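You operate a simulated robot arm through the tools that you are given. There is no shell and no other tool.

The job below is to be done with a simulated robot arm. You get a single attempt, and the scene is never put back.

## Task
Press the blue lacing onto the green belt end in the lacer.
Fine: lacing in the comb's groove, the belt's punched edge up against it, guard shut, then one stroke of the lever.

Only the result counts: the job must be done as asked and must still hold three seconds after the hand-in. Knocking over, shifting, dropping, spilling or breaking anything else fails it.

## Robot
A 7-joint arm with a two-finger parallel gripper, fixed in place. Base frame: the origin is on the floor under the middle of its stand, x ahead of it, y to its left, z up. Readings come in mm, degrees, newtons and seconds.
It reaches about 1479 mm from its shoulder. Its first joint turns from -166.0 to 166.0 degrees. Payload 4.4 kg.
Tool frame: the origin (TCP) lies between the finger pads and is the grasp point; the fingertips stand 23 mm ahead of it; z points along the fingers, y is the line along which they close. The gripper opens to 94 mm. The fingers are 38 mm wide and 10 mm thick; the gripper's body (54 by 96 mm) begins 39 mm behind the TCP.
Orientation is told as [roll, pitch, yaw] about the base's x, y, z axes, in that order, counted from this pose: with the fingers straight down and closing along the base's y, the tool's x points along the base's -x, its y along +y and its z along -z.

## Interface
- The arm moves only by the tool servo_tool. Its argument "commands" is a list of rows, each a list of 3 entries, a list of its own where there are three numbers: the shift along the base's x, y, z in cm, then the turn, a rotation vector about the base's x, y, z in rad, then the opening in per cent of the stroke, from 0 (shut) to 100 (fully open). In form: [[[dx, dy, dz], [wx, wy, wz], hand], ...]. A call has 1 to 20 rows; each row shifts and turns the commanded pose from where the row before left it. A row lasts 0.2 s, in which the tool goes at most 50 mm and 8.6 degrees; a call with a longer step from one row to the next is refused whole, and so is a gripper value outside its range. A pose out of reach is approached as far as the arm can. The call stops where the force on the tool passes 90 N (or 10 N more than at its start, if that is more) or the arm is blocked; 0.2 s more then pass. Each finger travels about 72 mm/s and halts on what it meets, pressing with about 24 N; the grip force reading is that of the motor and also rises with nothing between the fingers. The clock runs only during rows and for 0.2 s after the last one: add rows that do not move to give the fingers time. It gives the time, the measured TCP pose, the force on the tool (base axes), the opening and the grip force at its end, in the units of the frame above (readings bear some noise), with the torque about the TCP (base axes, N m) and any sound that the robot's microphone picked up, and new pictures: "views" is both (left out), scene, wrist or none.
- Cameras (640 x 400 px; columns grow to the right, rows downward): "scene" is fixed at [50.5, -650, 1629.8]; the picture's right is [0.33, -0.94, 0.00], its down [-0.45, -0.16, -0.88] and it looks along [0.83, 0.29, -0.48] (base axes); focal length 332 px, centre (320, 200). "wrist" rides on the gripper at [86, 16, -75] in the tool frame; the picture's right is [-0.18, 0.98, 0.00], its down [-0.58, -0.11, -0.81] and it looks along [-0.79, -0.15, 0.59] (tool axes); focal length 243 px, centre (320, 200). There is no depth. A picture from a camera that has moved, and an enlarged one, comes with that camera's place and axes in the base frame and with its lens.
- zoom(camera, box): a new picture of the part [left, top, right, bottom] of that camera's present view, enlarged. No time passes.
- job_done(): hands the job in; it is judged then, once.

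Places have to be worked out from the pictures, the camera data and where the tool is seen. Open the gripper and draw the arm clear of the work before you hand the job in, unless the task says otherwise.

The tools are called by a JSON object that holds its "op" and its "data". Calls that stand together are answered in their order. servo_tool: Moves the arm, as the interface text tells. Its arguments: {"type":"object","properties":{"commands":{"type":"array","items":{"type":"array"}},"views":{"type":"string","enum":["both","scene","wrist","none"]}},"required":["commands"]} The other tools are called the same way: zoom (camera, box) takes an enlarged picture of a part of a camera's view; job_done () hands the job in.

At the start:

```text
time_s: 0.0
ee_pos: [800.4, -208.1, 1328.8]
tcp_rot: [0.0, -0.1, 0.1]
wrist_force: [-0.1, -0.1, -0.6]
torque: [-0.02, 0.0, 0.03]
gripper_width: 94.0
gripper_force: 0.0
```

scene: 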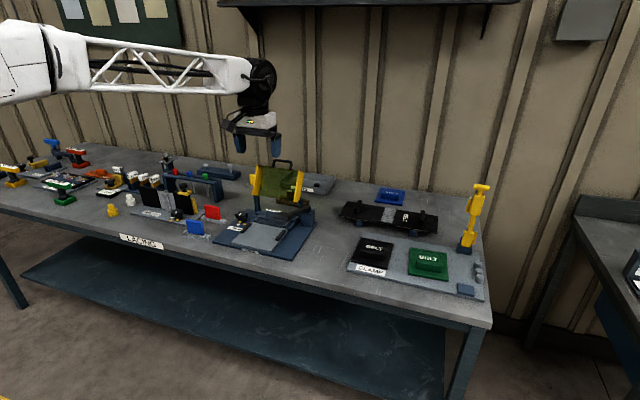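
wrist: 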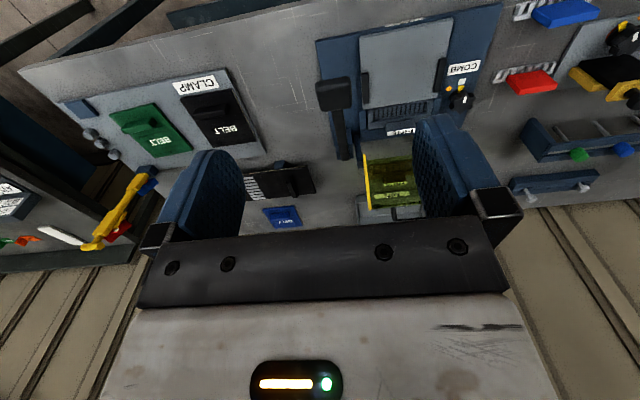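

I'll look closer at the parts of the bench before moving: the lacer, the belts, the lacings.

{"op": "zoom", "data": {"camera": "scene", "box": [200, 150, 340, 270]}}

{"op": "zoom", "data": {"camera": "scene", "box": [330, 170, 500, 310]}}

{"op": "zoom", "data": {"camera": "scene", "box": [0, 130, 220, 260]}}

{"op": "zoom", "data": {"camera": "wrist", "box": [300, 0, 640, 220]}}

{"op": "zoom", "data": {"camera": "wrist", "box": [40, 40, 340, 240]}}

```text
3.33 times, centred on (270, 210) of scene
camera zoom: at [50.5, -650.0, 1629.8], right [0.33, -0.94, 0.0], down [-0.45, -0.16, -0.88], along [0.83, 0.29, -0.48], focal length 1106 px, centre (487, 167)
```

zoom: 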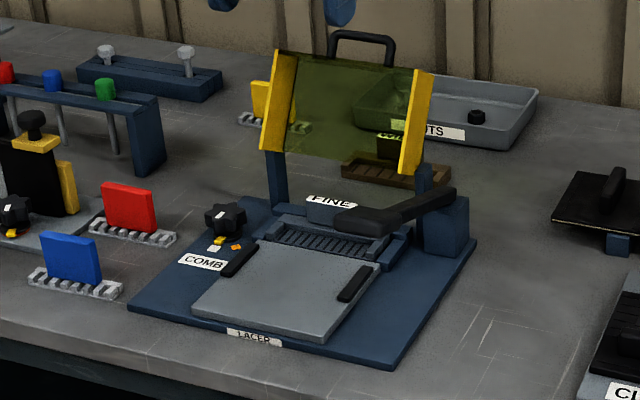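

```text
2.86 times, centred on (415, 240) of scene
camera zoom: at [50.5, -650.0, 1629.8], right [0.33, -0.94, 0.0], down [-0.45, -0.16, -0.88], along [0.83, 0.29, -0.48], focal length 948 px, centre (49, 86)
```

zoom: 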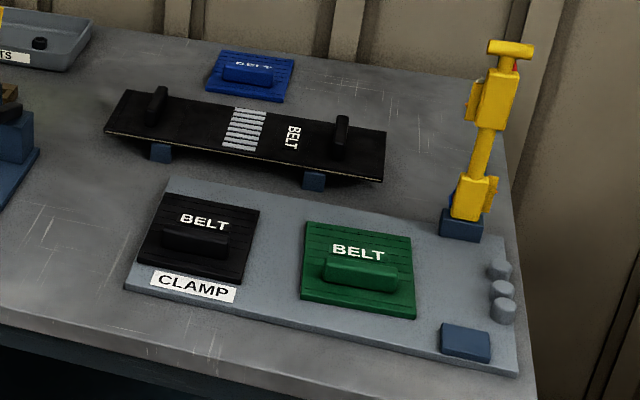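

```text
2.91 times, centred on (110, 195) of scene
camera zoom: at [50.5, -650.0, 1629.8], right [0.33, -0.94, 0.0], down [-0.45, -0.16, -0.88], along [0.83, 0.29, -0.48], focal length 965 px, centre (931, 214)
```

zoom: 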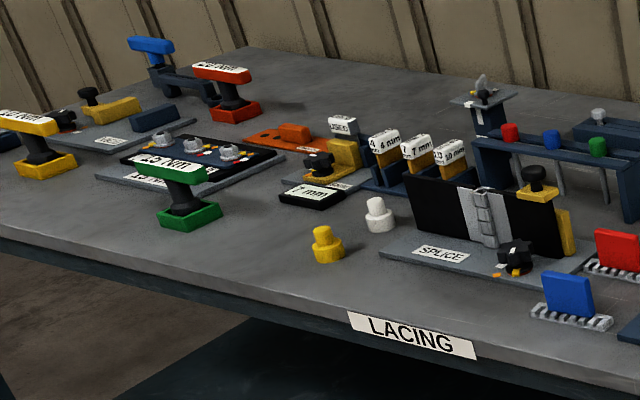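

```text
1.82 times, centred on (470, 110) of wrist
camera zoom: at [714.2, -193.4, 1403.5], right [0.18, 0.98, 0.0], down [0.58, -0.11, 0.81], along [0.79, -0.15, -0.59], focal length 441 px, centre (47, 364)
```

zoom: 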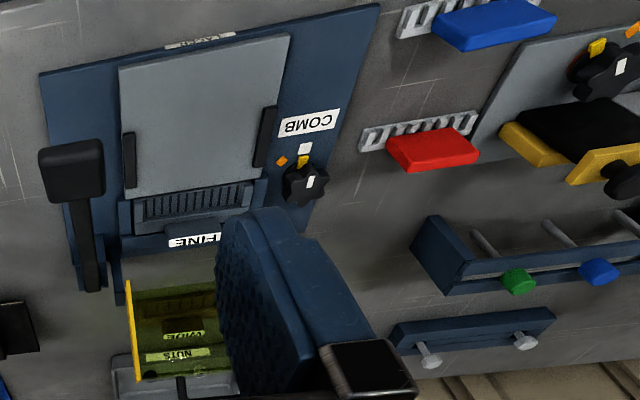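

```text
2.00 times, centred on (190, 140) of wrist
camera zoom: at [714.2, -193.4, 1403.5], right [0.18, 0.98, 0.0], down [0.58, -0.11, 0.81], along [0.79, -0.15, -0.59], focal length 485 px, centre (580, 320)
```

zoom: 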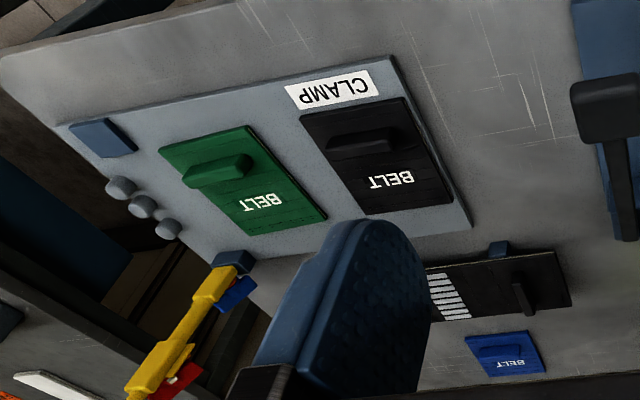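

Triangulating the lacer's knob from both cameras gives about [1079, 62, 891], so the bench top is near z≈850. I'll move the hand up to a point short of the lacer, to look at it closely with the wrist camera.

{"op": "servo_tool", "data": {"commands": [[[0.3, 3.8, -2.1], [0, 0, 0], 100], [[0.3, 3.8, -2.1], [0, 0, 0], 100], [[0.3, 3.8, -2.1], [0, 0, 0], 100], [[0.3, 3.8, -2.1], [0, 0, 0], 100], [[0.3, 3.8, -2.1], [0, 0, 0], 100], [[0.3, 3.8, -2.1], [0, 0, 0], 100]]}}

```text
time_s: 1.4
ee_pos: [817.0, 19.0, 1205.1]
tcp_rot: [0.0, 0.0, 0.0]
wrist_force: [-0.5, 0.0, 0.3]
torque: [-0.03, 0.01, -0.02]
gripper_width: 93.9
gripper_force: 0.1
camera wrist: at [730.6, 35.2, 1278.3], right [0.18, 0.98, 0.0], down [0.58, -0.11, 0.81], along [0.79, -0.15, -0.59], focal length 243 px, centre (320, 200)
```

scene: 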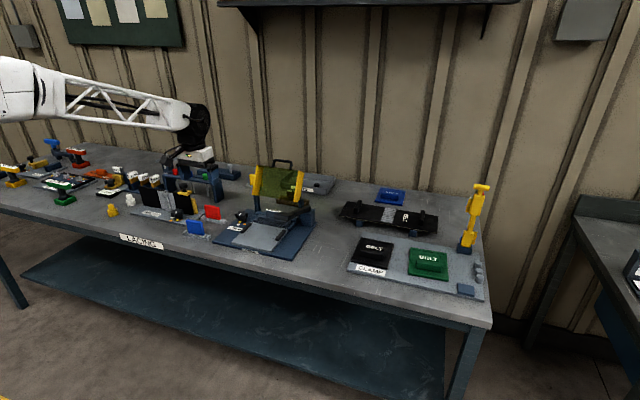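
wrist: 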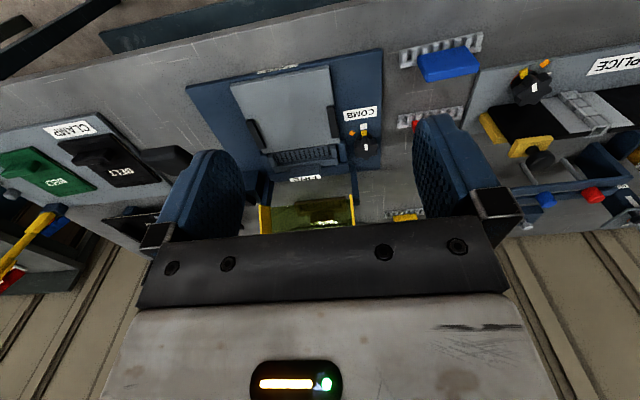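

The lacer now sits in the wrist view, with the blue lacing to its left. I zoom on both.

{"op": "zoom", "data": {"camera": "wrist", "box": [180, 40, 420, 240]}}

{"op": "zoom", "data": {"camera": "wrist", "box": [380, 20, 500, 150]}}

{"op": "zoom", "data": {"camera": "wrist", "box": [330, 90, 400, 160]}}

{"op": "zoom", "data": {"camera": "scene", "box": [220, 200, 290, 250]}}

{"op": "zoom", "data": {"camera": "scene", "box": [240, 150, 320, 220]}}

```text
2.00 times, centred on (300, 140) of wrist
camera zoom: at [730.6, 35.2, 1278.3], right [0.18, 0.98, 0.0], down [0.58, -0.11, 0.81], along [0.79, -0.15, -0.59], focal length 485 px, centre (360, 320)
```

zoom: 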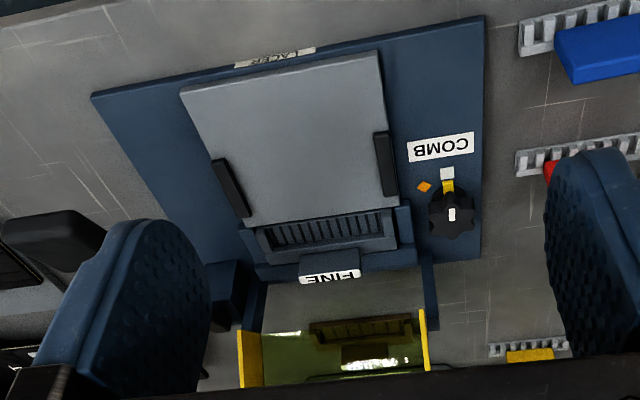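

```text
3.08 times, centred on (440, 85) of wrist
camera zoom: at [730.6, 35.2, 1278.3], right [0.18, 0.98, 0.0], down [0.58, -0.11, 0.81], along [0.79, -0.15, -0.59], focal length 746 px, centre (-49, 554)
```

zoom: 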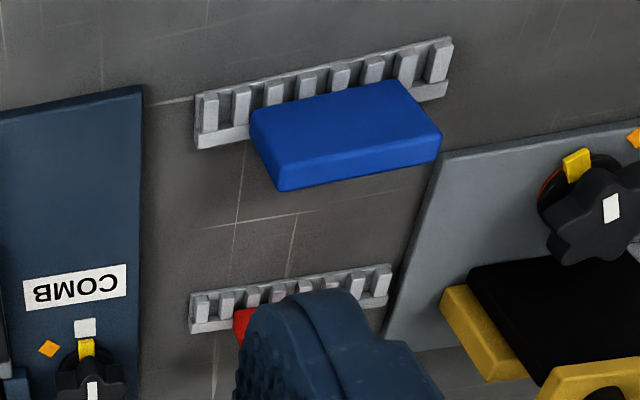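

```text
5.71 times, centred on (365, 125) of wrist
camera zoom: at [730.6, 35.2, 1278.3], right [0.18, 0.98, 0.0], down [0.58, -0.11, 0.81], along [0.79, -0.15, -0.59], focal length 1386 px, centre (63, 629)
```

zoom: 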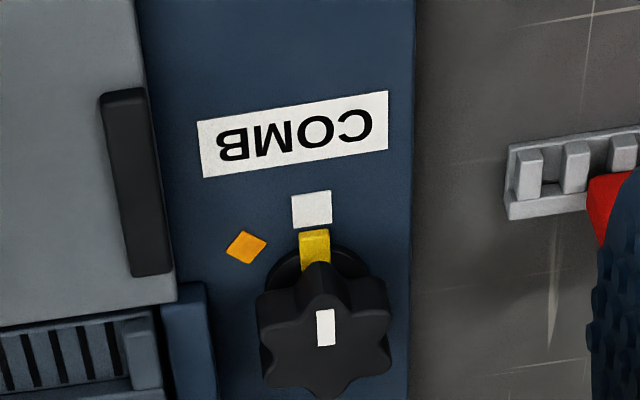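

```text
8.00 times, centred on (255, 225) of scene
camera zoom: at [50.5, -650.0, 1629.8], right [0.33, -0.94, 0.0], down [-0.45, -0.16, -0.88], along [0.83, 0.29, -0.48], focal length 2653 px, centre (840, 0)
```

zoom: 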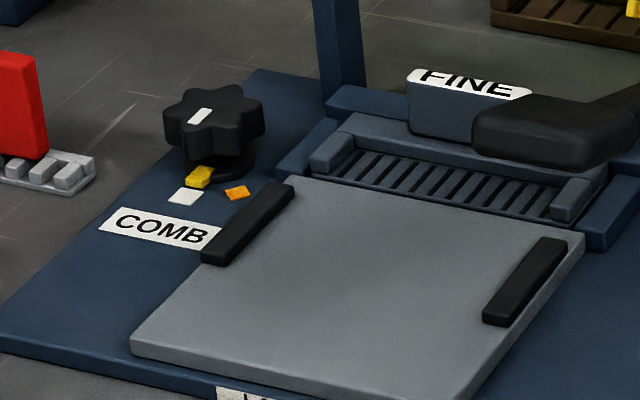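

```text
5.71 times, centred on (280, 185) of scene
camera zoom: at [50.5, -650.0, 1629.8], right [0.33, -0.94, 0.0], down [-0.45, -0.16, -0.88], along [0.83, 0.29, -0.48], focal length 1895 px, centre (549, 286)
```

zoom: 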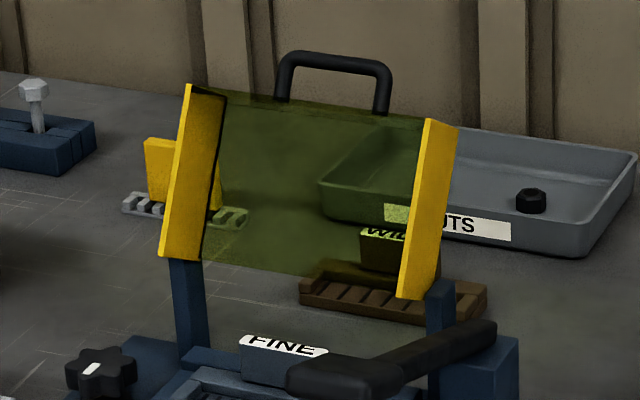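

There's a removable comb marked FINE in the lacer, a brown spare comb marked "WI…" behind it, and a COMB knob with white and orange marks. I need to know whether the blue lacing's pitch suits the comb in place, so I zoom in to count teeth.

{"op": "zoom", "data": {"camera": "wrist", "box": [395, 25, 490, 75]}}

{"op": "zoom", "data": {"camera": "scene", "box": [180, 200, 230, 245]}}

{"op": "zoom", "data": {"camera": "wrist", "box": [240, 130, 360, 190]}}

{"op": "zoom", "data": {"camera": "scene", "box": [250, 170, 320, 220]}}

{"op": "zoom", "data": {"camera": "scene", "box": [395, 235, 460, 285]}}

```text
6.74 times, centred on (442, 50) of wrist
camera zoom: at [730.6, 35.2, 1278.3], right [0.18, 0.98, 0.0], down [0.58, -0.11, 0.81], along [0.79, -0.15, -0.59], focal length 1634 px, centre (-505, 1210)
```

zoom: 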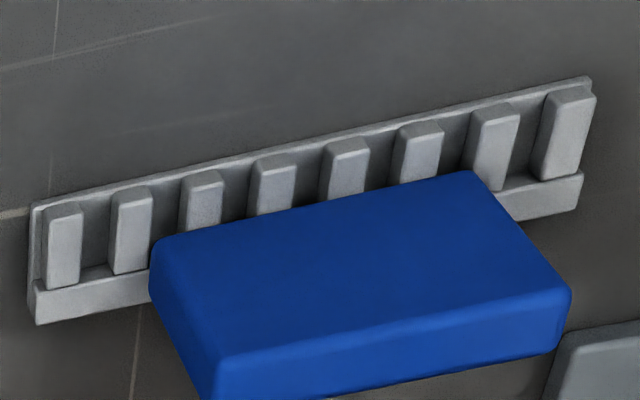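

```text
8.89 times, centred on (205, 222) of scene
camera zoom: at [50.5, -650.0, 1629.8], right [0.33, -0.94, 0.0], down [-0.45, -0.16, -0.88], along [0.83, 0.29, -0.48], focal length 2948 px, centre (1342, 0)
```

zoom: 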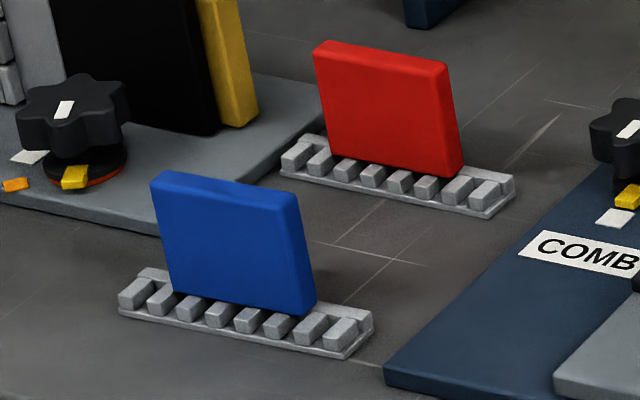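

```text
5.33 times, centred on (300, 160) of wrist
camera zoom: at [730.6, 35.2, 1278.3], right [0.18, 0.98, 0.0], down [0.58, -0.11, 0.81], along [0.79, -0.15, -0.59], focal length 1294 px, centre (427, 413)
```

zoom: 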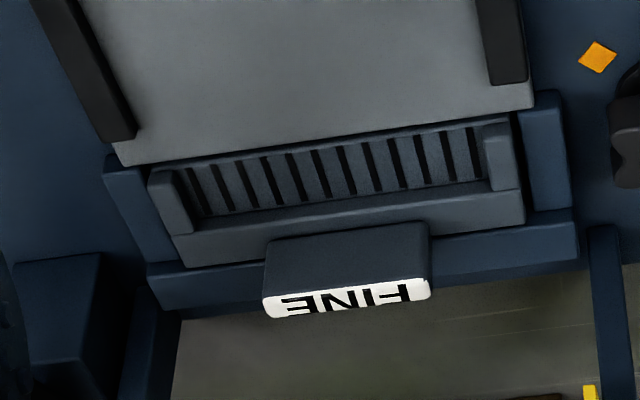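

```text
8.00 times, centred on (285, 195) of scene
camera zoom: at [50.5, -650.0, 1629.8], right [0.33, -0.94, 0.0], down [-0.45, -0.16, -0.88], along [0.83, 0.29, -0.48], focal length 2653 px, centre (600, 240)
```

zoom: 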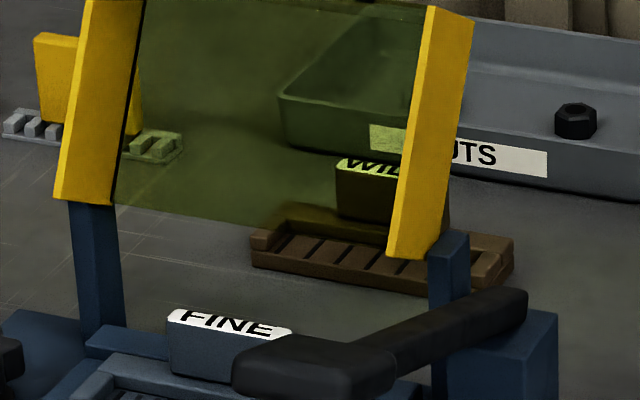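

```text
8.00 times, centred on (428, 260) of scene
camera zoom: at [50.5, -650.0, 1629.8], right [0.33, -0.94, 0.0], down [-0.45, -0.16, -0.88], along [0.83, 0.29, -0.48], focal length 2653 px, centre (-540, -280)
```

zoom: 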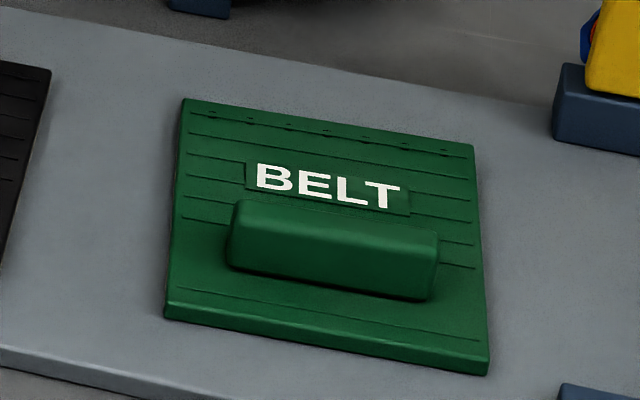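

The blue lacing has 8 hooks (about 16 mm apart) and the green belt's far edge shows a punched row, while the FINE comb shows 12 close slots; the brown WIDE comb lies behind the lacer. I move closer over the lacer to check this.

{"op": "servo_tool", "data": {"commands": [[[3.0, -0.6, -2.5], [0, 0, 0], 100], [[3.0, -0.6, -2.5], [0, 0, 0], 100], [[3.0, -0.6, -2.5], [0, 0, 0], 100], [[3.0, -0.6, -2.5], [0, 0, 0], 100], [[3.0, -0.6, -2.5], [0, 0, 0], 100], [[3.0, -0.6, -2.5], [0, 0, 0], 100]]}}

{"op": "zoom", "data": {"camera": "wrist", "box": [200, 80, 440, 230]}}

```text
time_s: 2.8
ee_pos: [998.2, -14.0, 1055.2]
tcp_rot: [0.0, -0.1, 0.1]
wrist_force: [-0.2, 0.5, 1.8]
torque: [-0.01, 0.02, 0.0]
gripper_width: 94.0
gripper_force: 0.1
camera wrist: at [910.9, 1.1, 1129.0], right [0.18, 0.98, 0.0], down [0.58, -0.11, 0.81], along [0.79, -0.15, -0.59], focal length 243 px, centre (320, 200)
```

scene: 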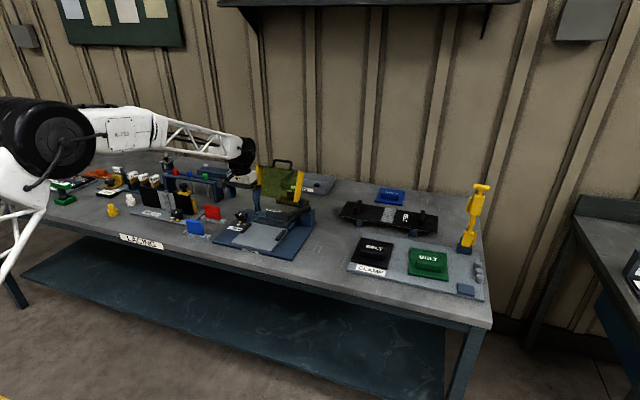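
wrist: 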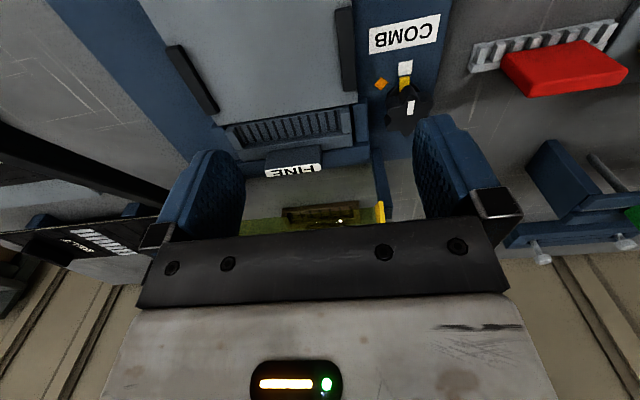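

```text
2.67 times, centred on (320, 155) of wrist
camera zoom: at [910.9, 1.1, 1129.0], right [0.18, 0.98, 0.0], down [0.58, -0.11, 0.81], along [0.79, -0.15, -0.59], focal length 647 px, centre (320, 320)
```

zoom: 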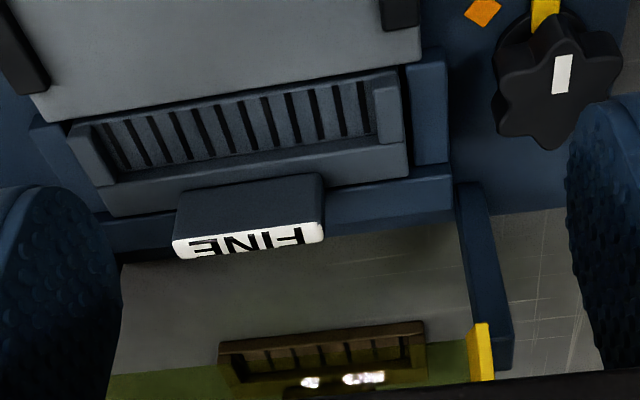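

I zoom on both combs to count and compare grooves, and on the red lacing, which appears near at hand here.

{"op": "zoom", "data": {"camera": "wrist", "box": [270, 195, 390, 235]}}

{"op": "zoom", "data": {"camera": "wrist", "box": [210, 95, 370, 185]}}

{"op": "zoom", "data": {"camera": "wrist", "box": [460, 10, 640, 110]}}

{"op": "zoom", "data": {"camera": "wrist", "box": [360, 50, 440, 140]}}

```text
5.33 times, centred on (330, 215) of wrist
camera zoom: at [910.9, 1.1, 1129.0], right [0.18, 0.98, 0.0], down [0.58, -0.11, 0.81], along [0.79, -0.15, -0.59], focal length 1294 px, centre (267, 120)
```

zoom: 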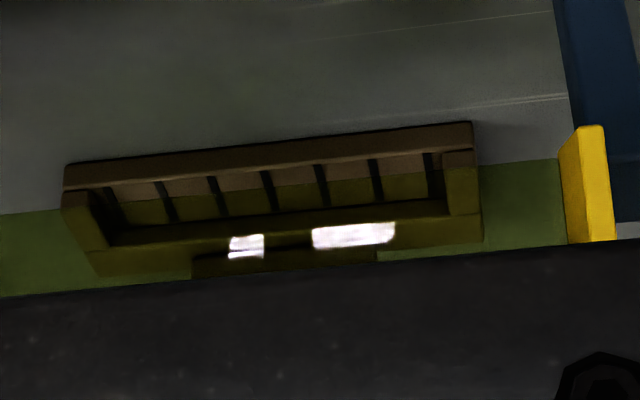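

```text
4.00 times, centred on (290, 140) of wrist
camera zoom: at [910.9, 1.1, 1129.0], right [0.18, 0.98, 0.0], down [0.58, -0.11, 0.81], along [0.79, -0.15, -0.59], focal length 970 px, centre (440, 440)
```

zoom: 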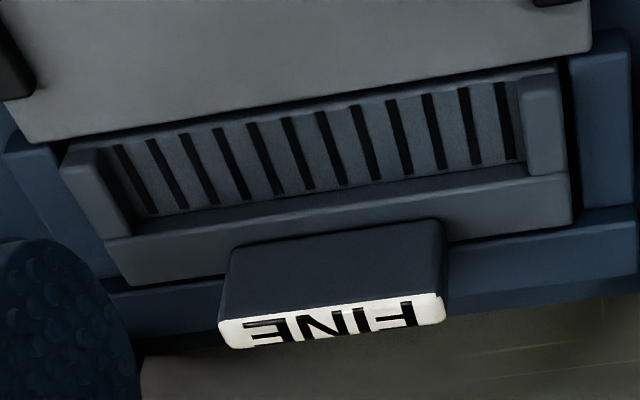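

```text
3.56 times, centred on (550, 60) of wrist
camera zoom: at [910.9, 1.1, 1129.0], right [0.18, 0.98, 0.0], down [0.58, -0.11, 0.81], along [0.79, -0.15, -0.59], focal length 863 px, centre (-498, 698)
```

zoom: 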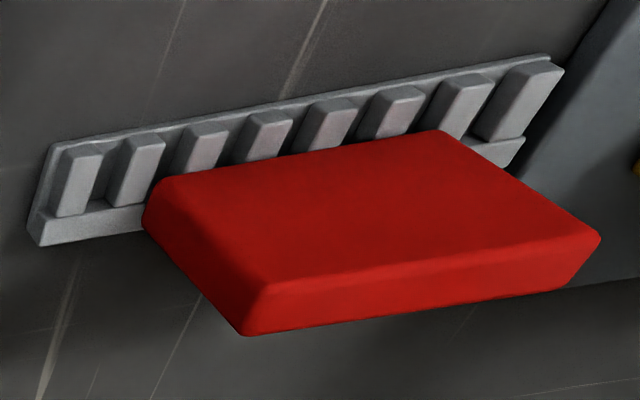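

```text
4.44 times, centred on (400, 95) of wrist
camera zoom: at [910.9, 1.1, 1129.0], right [0.18, 0.98, 0.0], down [0.58, -0.11, 0.81], along [0.79, -0.15, -0.59], focal length 1078 px, centre (-36, 667)
```

zoom: 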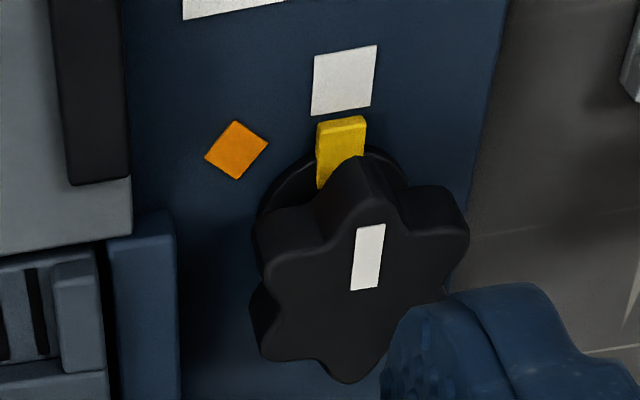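

The blue, red and yellow lacings are alike (8 hooks). The lacer already holds the comb marked FINE, as the job's "Fine" says, with its knob on the white mark, so I leave the comb as it is. I go closer to measure the groove from a second viewpoint.

{"op": "servo_tool", "data": {"commands": [[[2.1, -2.8, -2.7], [0, 0, 0], 100], [[2.1, -2.8, -2.7], [0, 0, 0], 100]], "views": "wrist"}}

{"op": "zoom", "data": {"camera": "wrist", "box": [220, 50, 420, 175]}}

{"op": "zoom", "data": {"camera": "wrist", "box": [230, 80, 330, 140]}}

{"op": "zoom", "data": {"camera": "wrist", "box": [310, 60, 410, 120]}}

```text
time_s: 3.4
ee_pos: [1040.6, -72.7, 1000.2]
tcp_rot: [0.1, -0.1, 0.1]
wrist_force: [0.3, -0.6, 0.9]
torque: [0.02, 0.02, 0.01]
gripper_width: 94.3
gripper_force: 0.1
camera wrist: at [953.8, -57.0, 1075.2], right [0.18, 0.98, 0.0], down [0.58, -0.11, 0.81], along [0.79, -0.15, -0.59], focal length 243 px, centre (320, 200)
```

wrist: 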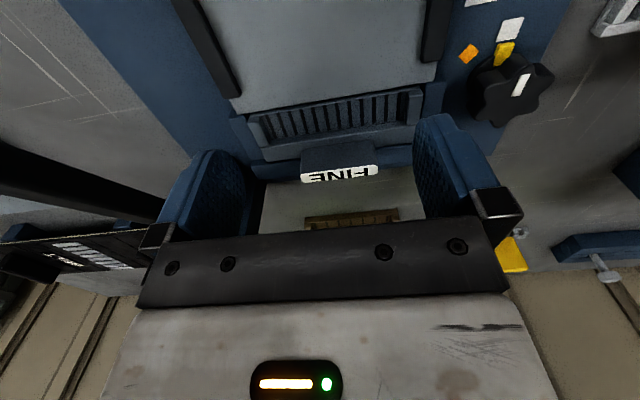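

```text
3.20 times, centred on (320, 112) of wrist
camera zoom: at [953.8, -57.0, 1075.2], right [0.18, 0.98, 0.0], down [0.58, -0.11, 0.81], along [0.79, -0.15, -0.59], focal length 776 px, centre (320, 480)
```

zoom: 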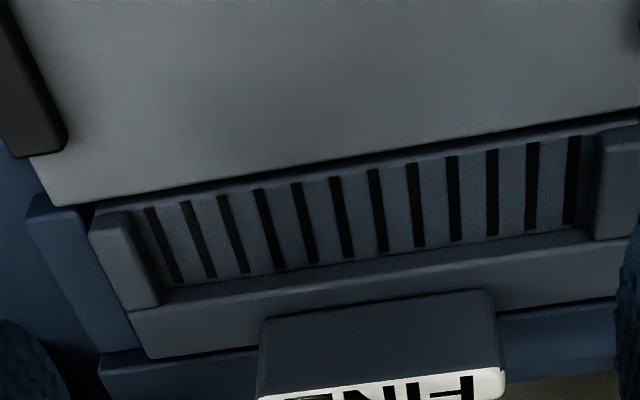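

```text
6.40 times, centred on (280, 110) of wrist
camera zoom: at [953.8, -57.0, 1075.2], right [0.18, 0.98, 0.0], down [0.58, -0.11, 0.81], along [0.79, -0.15, -0.59], focal length 1553 px, centre (576, 776)
```

zoom: 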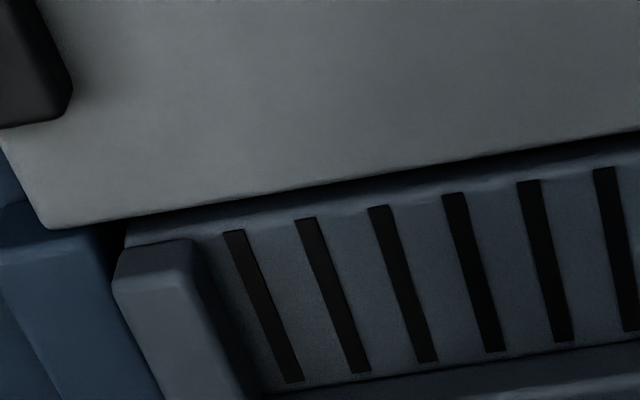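

```text
6.40 times, centred on (360, 90) of wrist
camera zoom: at [953.8, -57.0, 1075.2], right [0.18, 0.98, 0.0], down [0.58, -0.11, 0.81], along [0.79, -0.15, -0.59], focal length 1553 px, centre (64, 904)
```

zoom: 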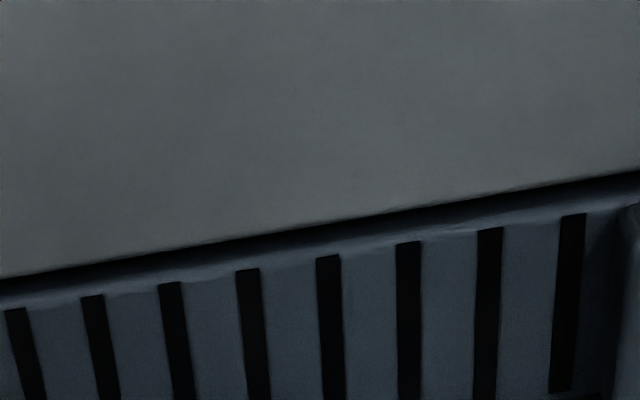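

From two viewpoints the groove floor works out at z≈882, x 1074–1105, y −134…−7 (centre about [1090, −70.5]), and the bed's far edge at x≈1073, z≈876. Now I go back to look closely at the blue lacing.

{"op": "servo_tool", "data": {"commands": [[[-1.5, 2.6, 2.0], [0, 0, 0], 100], [[-2.4, 4.0, 0], [0, 0, 0], 100], [[-2.4, 4.0, 0], [0, 0, 0], 100], [[-2.4, 4.0, 0], [0, 0, 0], 100], [[-2.4, 4.0, 0], [0, 0, 0], 100], [[-2.4, 4.0, -2.0], [0, 0, 0], 100], [[-2.2, 3.8, -2.5], [0, 0, 0], 100]], "views": "wrist"}}

{"op": "zoom", "data": {"camera": "wrist", "box": [220, 50, 420, 175]}}

```text
refused: row 6 steps farther than a row can; nothing moved
```

```text
3.20 times, centred on (320, 112) of wrist
camera zoom: at [953.8, -57.0, 1075.2], right [0.18, 0.98, 0.0], down [0.58, -0.11, 0.81], along [0.79, -0.15, -0.59], focal length 776 px, centre (320, 480)
```

zoom: 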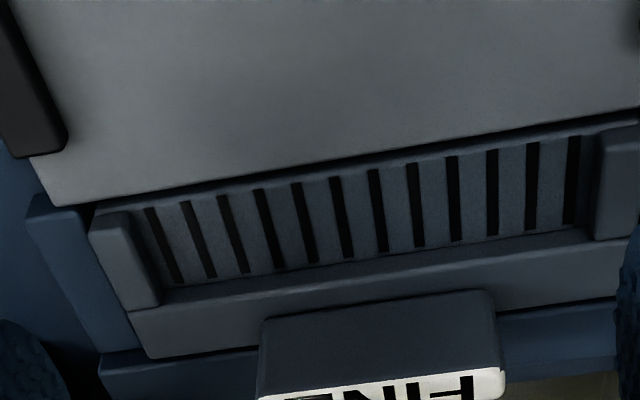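

The move was refused because one row was too long; I split it into shorter steps toward the lacing.

{"op": "servo_tool", "data": {"commands": [[[-1.5, 2.6, 2.0], [0, 0, 0], 100], [[-2.4, 4.0, 0], [0, 0, 0], 100], [[-2.4, 4.0, 0], [0, 0, 0], 100], [[-2.4, 4.0, 0], [0, 0, 0], 100], [[-2.4, 4.0, 0], [0, 0, 0], 100], [[-2.4, 3.8, -1.0], [0, 0, 0], 100], [[-2.0, 3.4, -1.5], [0, 0, 0], 100], [[-0.3, 0.6, -2.0], [0, 0, 0], 100]], "views": "wrist"}}

{"op": "zoom", "data": {"camera": "wrist", "box": [220, 50, 420, 175]}}

```text
time_s: 5.2
ee_pos: [881.1, 191.5, 974.8]
tcp_rot: [0.0, -0.1, 0.0]
wrist_force: [0.4, -0.2, 0.0]
torque: [-0.04, -0.02, -0.01]
gripper_width: 94.2
gripper_force: 0.0
camera wrist: at [795.9, 208.3, 1048.7], right [0.18, 0.98, 0.0], down [0.58, -0.11, 0.81], along [0.79, -0.15, -0.59], focal length 243 px, centre (320, 200)
```

wrist: 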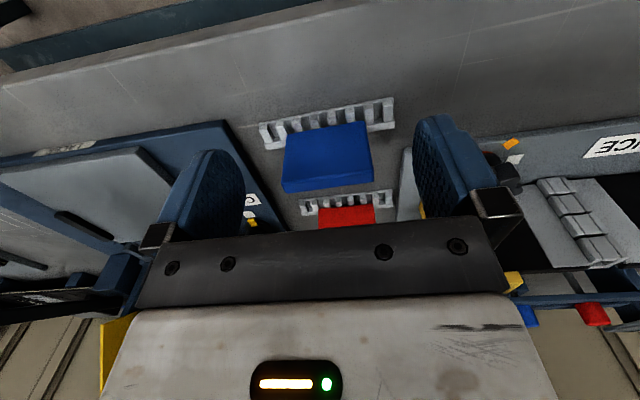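

```text
3.20 times, centred on (320, 112) of wrist
camera zoom: at [795.9, 208.3, 1048.7], right [0.18, 0.98, 0.0], down [0.58, -0.11, 0.81], along [0.79, -0.15, -0.59], focal length 776 px, centre (320, 480)
```

zoom: 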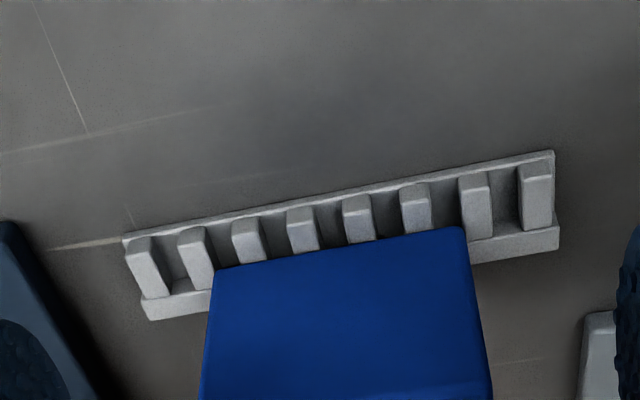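

I zoom onto the blue tab and strip in this view for their edges.

{"op": "zoom", "data": {"camera": "wrist", "box": [250, 90, 410, 200]}}

{"op": "zoom", "data": {"camera": "scene", "box": [180, 205, 220, 245]}}

```text
3.64 times, centred on (330, 145) of wrist
camera zoom: at [795.9, 208.3, 1048.7], right [0.18, 0.98, 0.0], down [0.58, -0.11, 0.81], along [0.79, -0.15, -0.59], focal length 882 px, centre (284, 400)
```

zoom: 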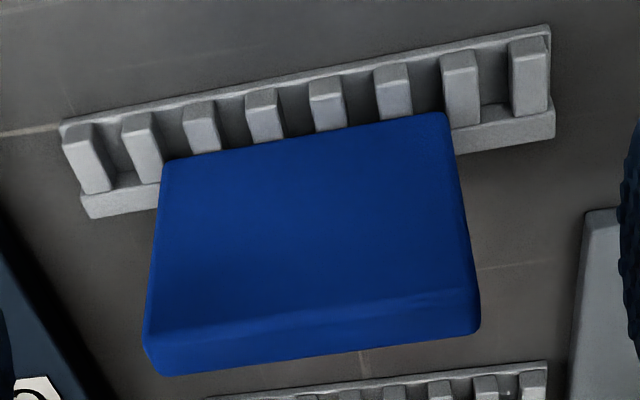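

```text
10.00 times, centred on (200, 225) of scene
camera zoom: at [50.5, -650.0, 1629.8], right [0.33, -0.94, 0.0], down [-0.45, -0.16, -0.88], along [0.83, 0.29, -0.48], focal length 3317 px, centre (1520, -50)
```

zoom: 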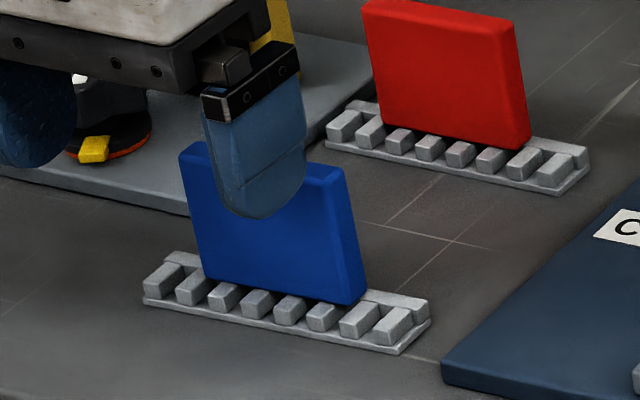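

Combining views, the blue tab is centred near [934.5, 188], top z≈929, about 70 mm wide in y and 13 mm thick; the strip bottom is near z≈862. I move above the tab at safe height and check alignment between the fingers.

{"op": "servo_tool", "data": {"commands": [[[2.7, -0.2, 0], [0, 0, 0], 100], [[2.6, -0.2, 0], [0, 0, 0], 100], [[0, 0, 0], [0, 0, 0], 100]]}}

{"op": "zoom", "data": {"camera": "wrist", "box": [180, 0, 480, 200]}}

{"op": "zoom", "data": {"camera": "scene", "box": [170, 185, 230, 245]}}

```text
time_s: 6.0
ee_pos: [936.9, 187.1, 974.2]
tcp_rot: [0.0, 0.0, 0.0]
wrist_force: [0.6, 0.2, -0.5]
torque: [0.03, 0.0, 0.01]
gripper_width: 93.8
gripper_force: 0.2
camera wrist: at [849.9, 203.0, 1048.2], right [0.18, 0.98, 0.0], down [0.58, -0.11, 0.81], along [0.79, -0.15, -0.59], focal length 243 px, centre (320, 200)
```

scene: 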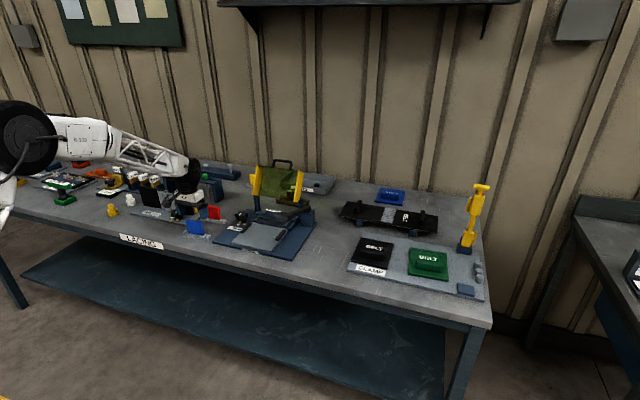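
wrist: 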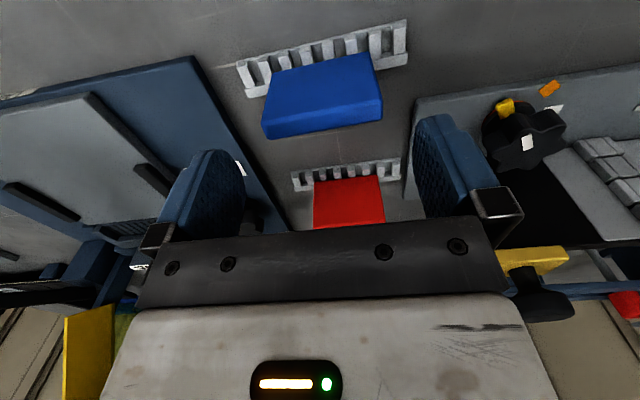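

```text
2.00 times, centred on (330, 100) of wrist
camera zoom: at [849.9, 203.0, 1048.2], right [0.18, 0.98, 0.0], down [0.58, -0.11, 0.81], along [0.79, -0.15, -0.59], focal length 485 px, centre (300, 400)
```

zoom: 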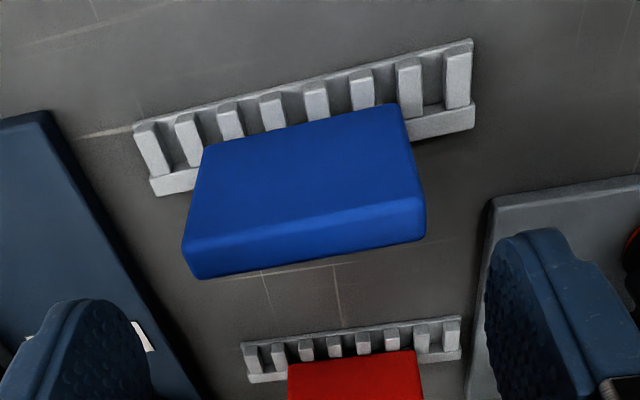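

```text
6.67 times, centred on (200, 215) of scene
camera zoom: at [50.5, -650.0, 1629.8], right [0.33, -0.94, 0.0], down [-0.45, -0.16, -0.88], along [0.83, 0.29, -0.48], focal length 2211 px, centre (1120, 100)
```

zoom: 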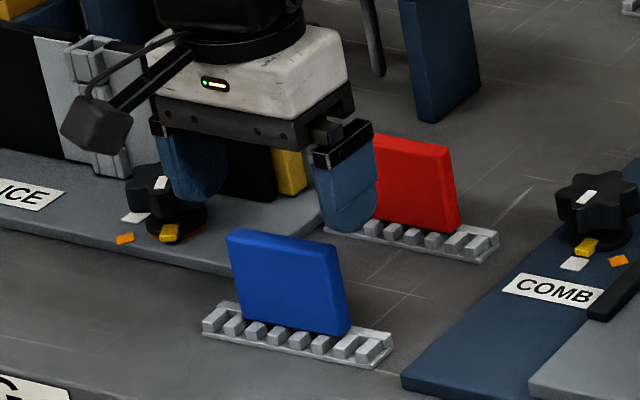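

The tab's top corners give a centre of about [935, 188.4], within 1 mm of the tool. I descend about 66 mm with fingers open and check before closing.

{"op": "servo_tool", "data": {"commands": [[[-0.1, 0.07, -2.2], [0, 0, 0], 100], [[0, 0, -2.2], [0, 0, 0], 100], [[0, 0, -2.2], [0, 0, 0], 100], [[0, 0, 0], [0, 0, 0], 100]]}}

{"op": "zoom", "data": {"camera": "wrist", "box": [180, 0, 480, 200]}}

{"op": "zoom", "data": {"camera": "scene", "box": [170, 185, 230, 245]}}

```text
time_s: 7.0
ee_pos: [934.5, 187.8, 908.1]
tcp_rot: [-0.1, 0.0, 0.0]
wrist_force: [0.8, 0.1, -0.8]
torque: [0.0, 0.01, -0.01]
gripper_width: 94.1
gripper_force: 0.0
camera wrist: at [848.2, 204.4, 981.5], right [0.18, 0.98, 0.0], down [0.58, -0.11, 0.81], along [0.79, -0.15, -0.59], focal length 243 px, centre (320, 200)
```

scene: 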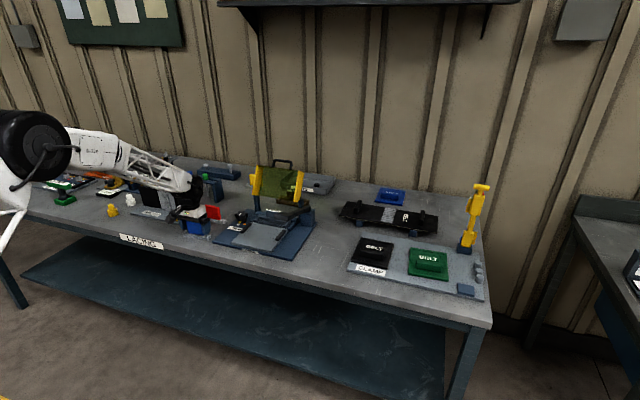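
wrist: 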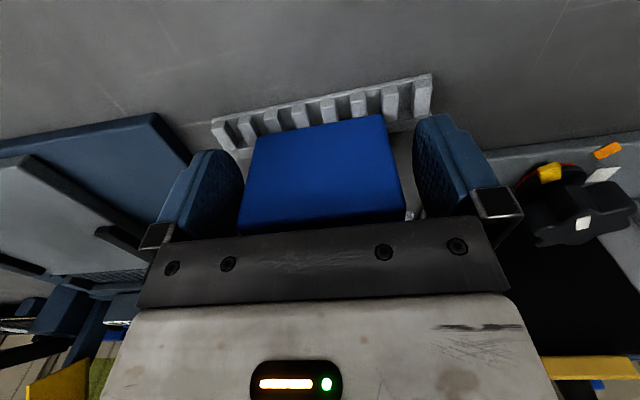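

```text
2.00 times, centred on (330, 100) of wrist
camera zoom: at [848.2, 204.4, 981.5], right [0.18, 0.98, 0.0], down [0.58, -0.11, 0.81], along [0.79, -0.15, -0.59], focal length 485 px, centre (300, 400)
```

zoom: 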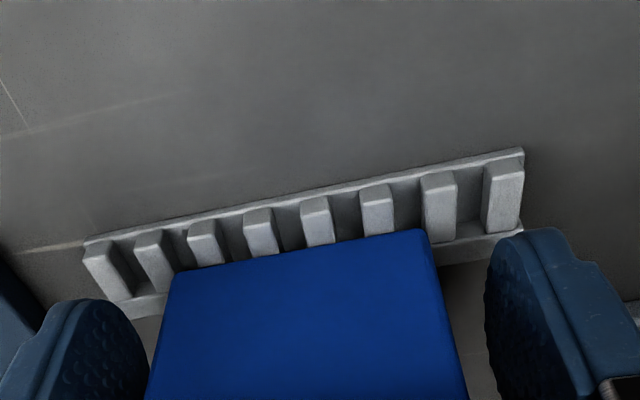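

```text
6.67 times, centred on (200, 215) of scene
camera zoom: at [50.5, -650.0, 1629.8], right [0.33, -0.94, 0.0], down [-0.45, -0.16, -0.88], along [0.83, 0.29, -0.48], focal length 2211 px, centre (1120, 100)
```

zoom: 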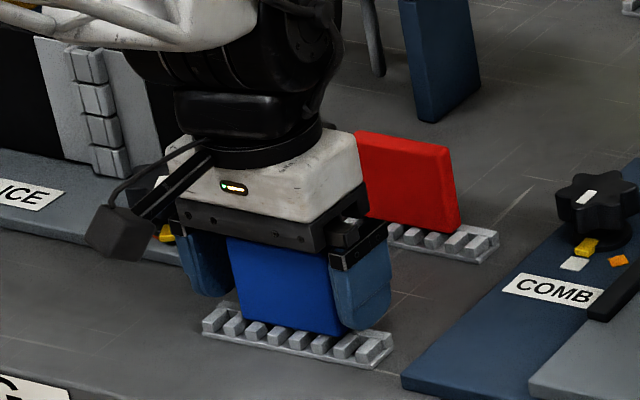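

The tab stands between the pads with clearance on both sides. I close the fingers on it.

{"op": "servo_tool", "data": {"commands": [[[0, 0, 0], [0, 0, 0], 60], [[0, 0, 0], [0, 0, 0], 40], [[0, 0, 0], [0, 0, 0], 20], [[0, 0, 0], [0, 0, 0], 0], [[0, 0, 0], [0, 0, 0], 0]], "views": "wrist"}}

```text
time_s: 8.2
ee_pos: [936.1, 188.2, 907.0]
tcp_rot: [0.1, 0.0, 0.0]
wrist_force: [0.4, 0.6, -0.2]
torque: [0.03, -0.05, 0.0]
gripper_width: 69.9
gripper_force: 24.3
camera wrist: at [848.2, 204.4, 981.6], right [0.18, 0.98, 0.0], down [0.58, -0.11, 0.81], along [0.79, -0.15, -0.59], focal length 243 px, centre (320, 200)
```

wrist: 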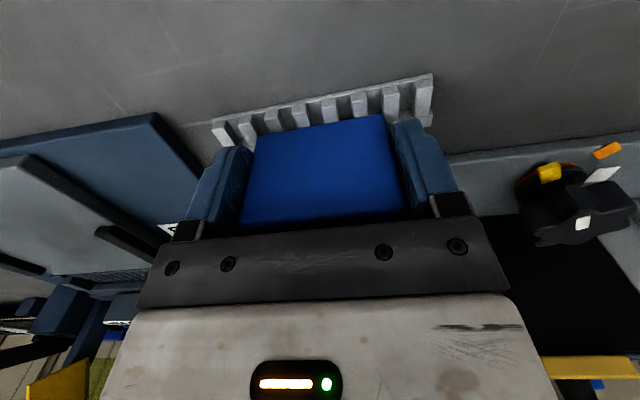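

The tab is gripped at 69.9 mm. I lift it slightly, then to clear height.

{"op": "servo_tool", "data": {"commands": [[[0, 0, 0.5], [0, 0, 0], 0], [[0, 0, 1.0], [0, 0, 0], 0], [[0, 0, 2.5], [0, 0, 0], 0], [[0, 0, 3.0], [0, 0, 0], 0], [[0, 0, 2.0], [0, 0, 0], 0], [[0, 0, 0], [0, 0, 0], 0]]}}

{"op": "zoom", "data": {"camera": "wrist", "box": [180, 0, 480, 200]}}

{"op": "zoom", "data": {"camera": "scene", "box": [170, 165, 230, 225]}}

```text
time_s: 9.6
ee_pos: [932.6, 187.8, 997.9]
tcp_rot: [0.0, 0.0, 0.0]
wrist_force: [-0.5, 0.0, -1.4]
torque: [0.01, 0.01, -0.03]
gripper_width: 70.0
gripper_force: 24.5
camera wrist: at [846.2, 203.9, 1073.8], right [0.18, 0.98, 0.0], down [0.58, -0.11, 0.81], along [0.79, -0.15, -0.59], focal length 243 px, centre (320, 200)
```

scene: 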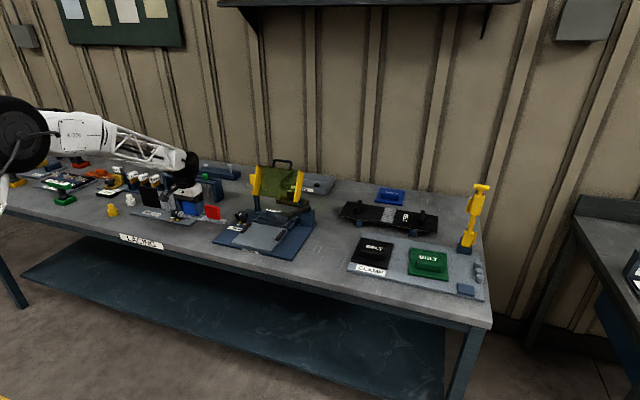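
wrist: 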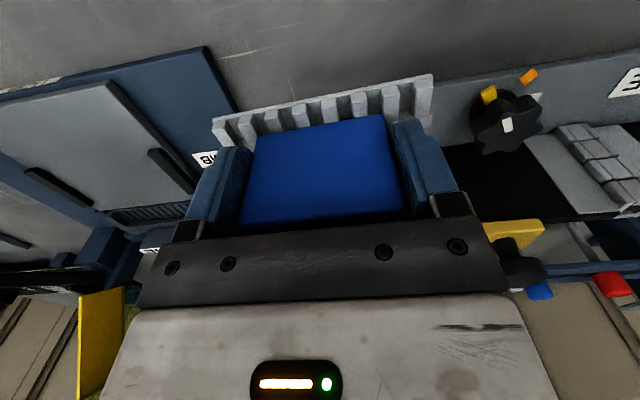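

```text
2.00 times, centred on (330, 100) of wrist
camera zoom: at [846.2, 203.9, 1073.8], right [0.18, 0.98, 0.0], down [0.58, -0.11, 0.81], along [0.79, -0.15, -0.59], focal length 485 px, centre (300, 400)
```

zoom: 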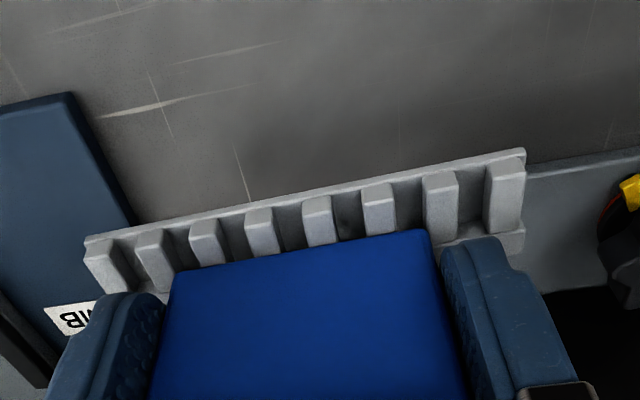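

```text
6.67 times, centred on (200, 195) of scene
camera zoom: at [50.5, -650.0, 1629.8], right [0.33, -0.94, 0.0], down [-0.45, -0.16, -0.88], along [0.83, 0.29, -0.48], focal length 2211 px, centre (1120, 233)
```

zoom: 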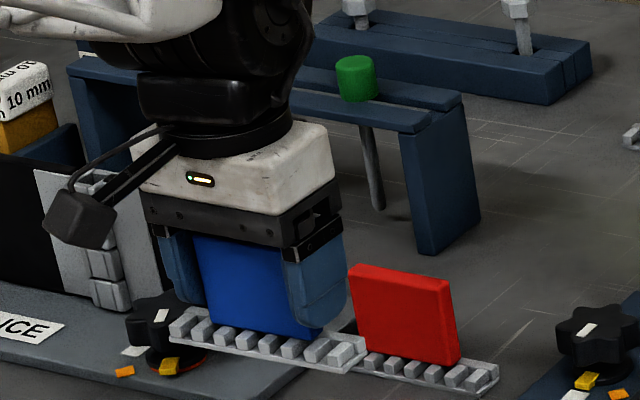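

The lacing is held square and firm. I carry it at height over to above the comb's groove.

{"op": "servo_tool", "data": {"commands": [[[2.1, -3.6, 0], [0, 0, 0], 0], [[2.1, -3.6, 0], [0, 0, 0], 0], [[2.1, -3.6, 0], [0, 0, 0], 0], [[2.1, -3.7, 0], [0, 0, 0], 0], [[2.2, -3.7, 0], [0, 0, 0], 0], [[2.2, -3.7, 0], [0, 0, 0], 0], [[2.0, -3.6, 0], [0, 0, 0], 0], [[0.0, -0.25, -1.0], [0, 0, 0], 0], [[0, 0, 0], [0, 0, 0], 0]]}}

{"op": "zoom", "data": {"camera": "wrist", "box": [170, 20, 470, 200]}}

{"op": "zoom", "data": {"camera": "scene", "box": [220, 145, 320, 255]}}

```text
time_s: 11.6
ee_pos: [1083.9, -69.5, 988.8]
tcp_rot: [0.0, -0.1, 0.0]
wrist_force: [-0.3, -0.4, -0.2]
torque: [-0.03, 0.05, 0.0]
gripper_width: 70.0
gripper_force: 25.0
camera wrist: at [997.5, -53.7, 1063.7], right [0.18, 0.98, 0.0], down [0.58, -0.11, 0.81], along [0.79, -0.15, -0.59], focal length 243 px, centre (320, 200)
```

scene: 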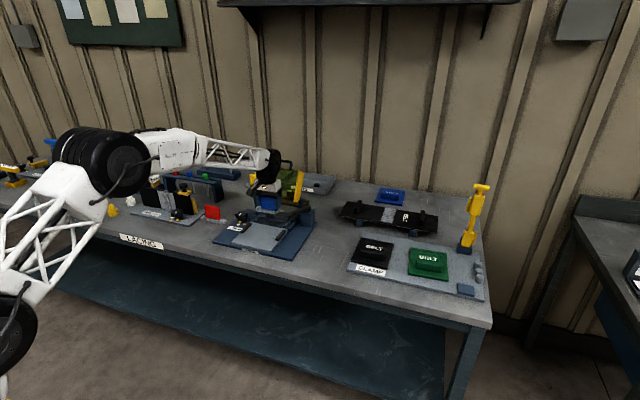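
wrist: 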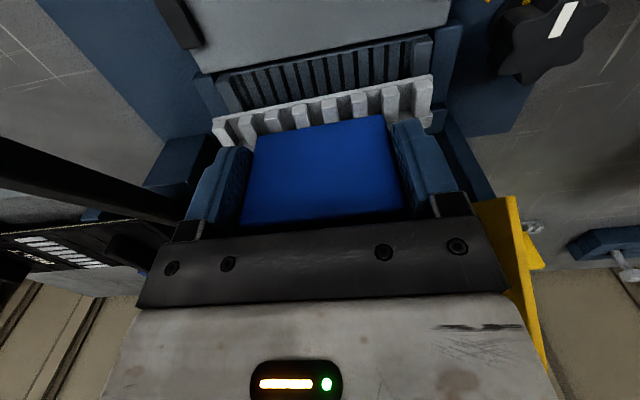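

```text
2.13 times, centred on (320, 110) of wrist
camera zoom: at [997.5, -53.7, 1063.7], right [0.18, 0.98, 0.0], down [0.58, -0.11, 0.81], along [0.79, -0.15, -0.59], focal length 518 px, centre (320, 392)
```

zoom: 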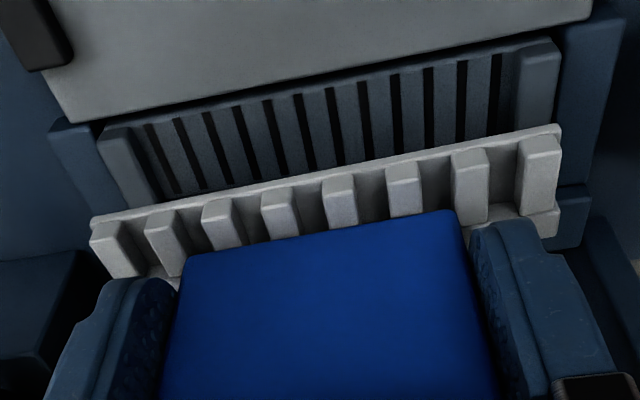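

```text
3.64 times, centred on (270, 200) of scene
camera zoom: at [50.5, -650.0, 1629.8], right [0.33, -0.94, 0.0], down [-0.45, -0.16, -0.88], along [0.83, 0.29, -0.48], focal length 1206 px, centre (502, 200)
```

zoom: 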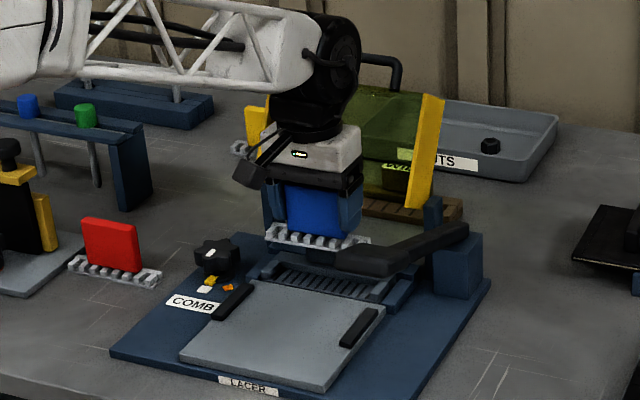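

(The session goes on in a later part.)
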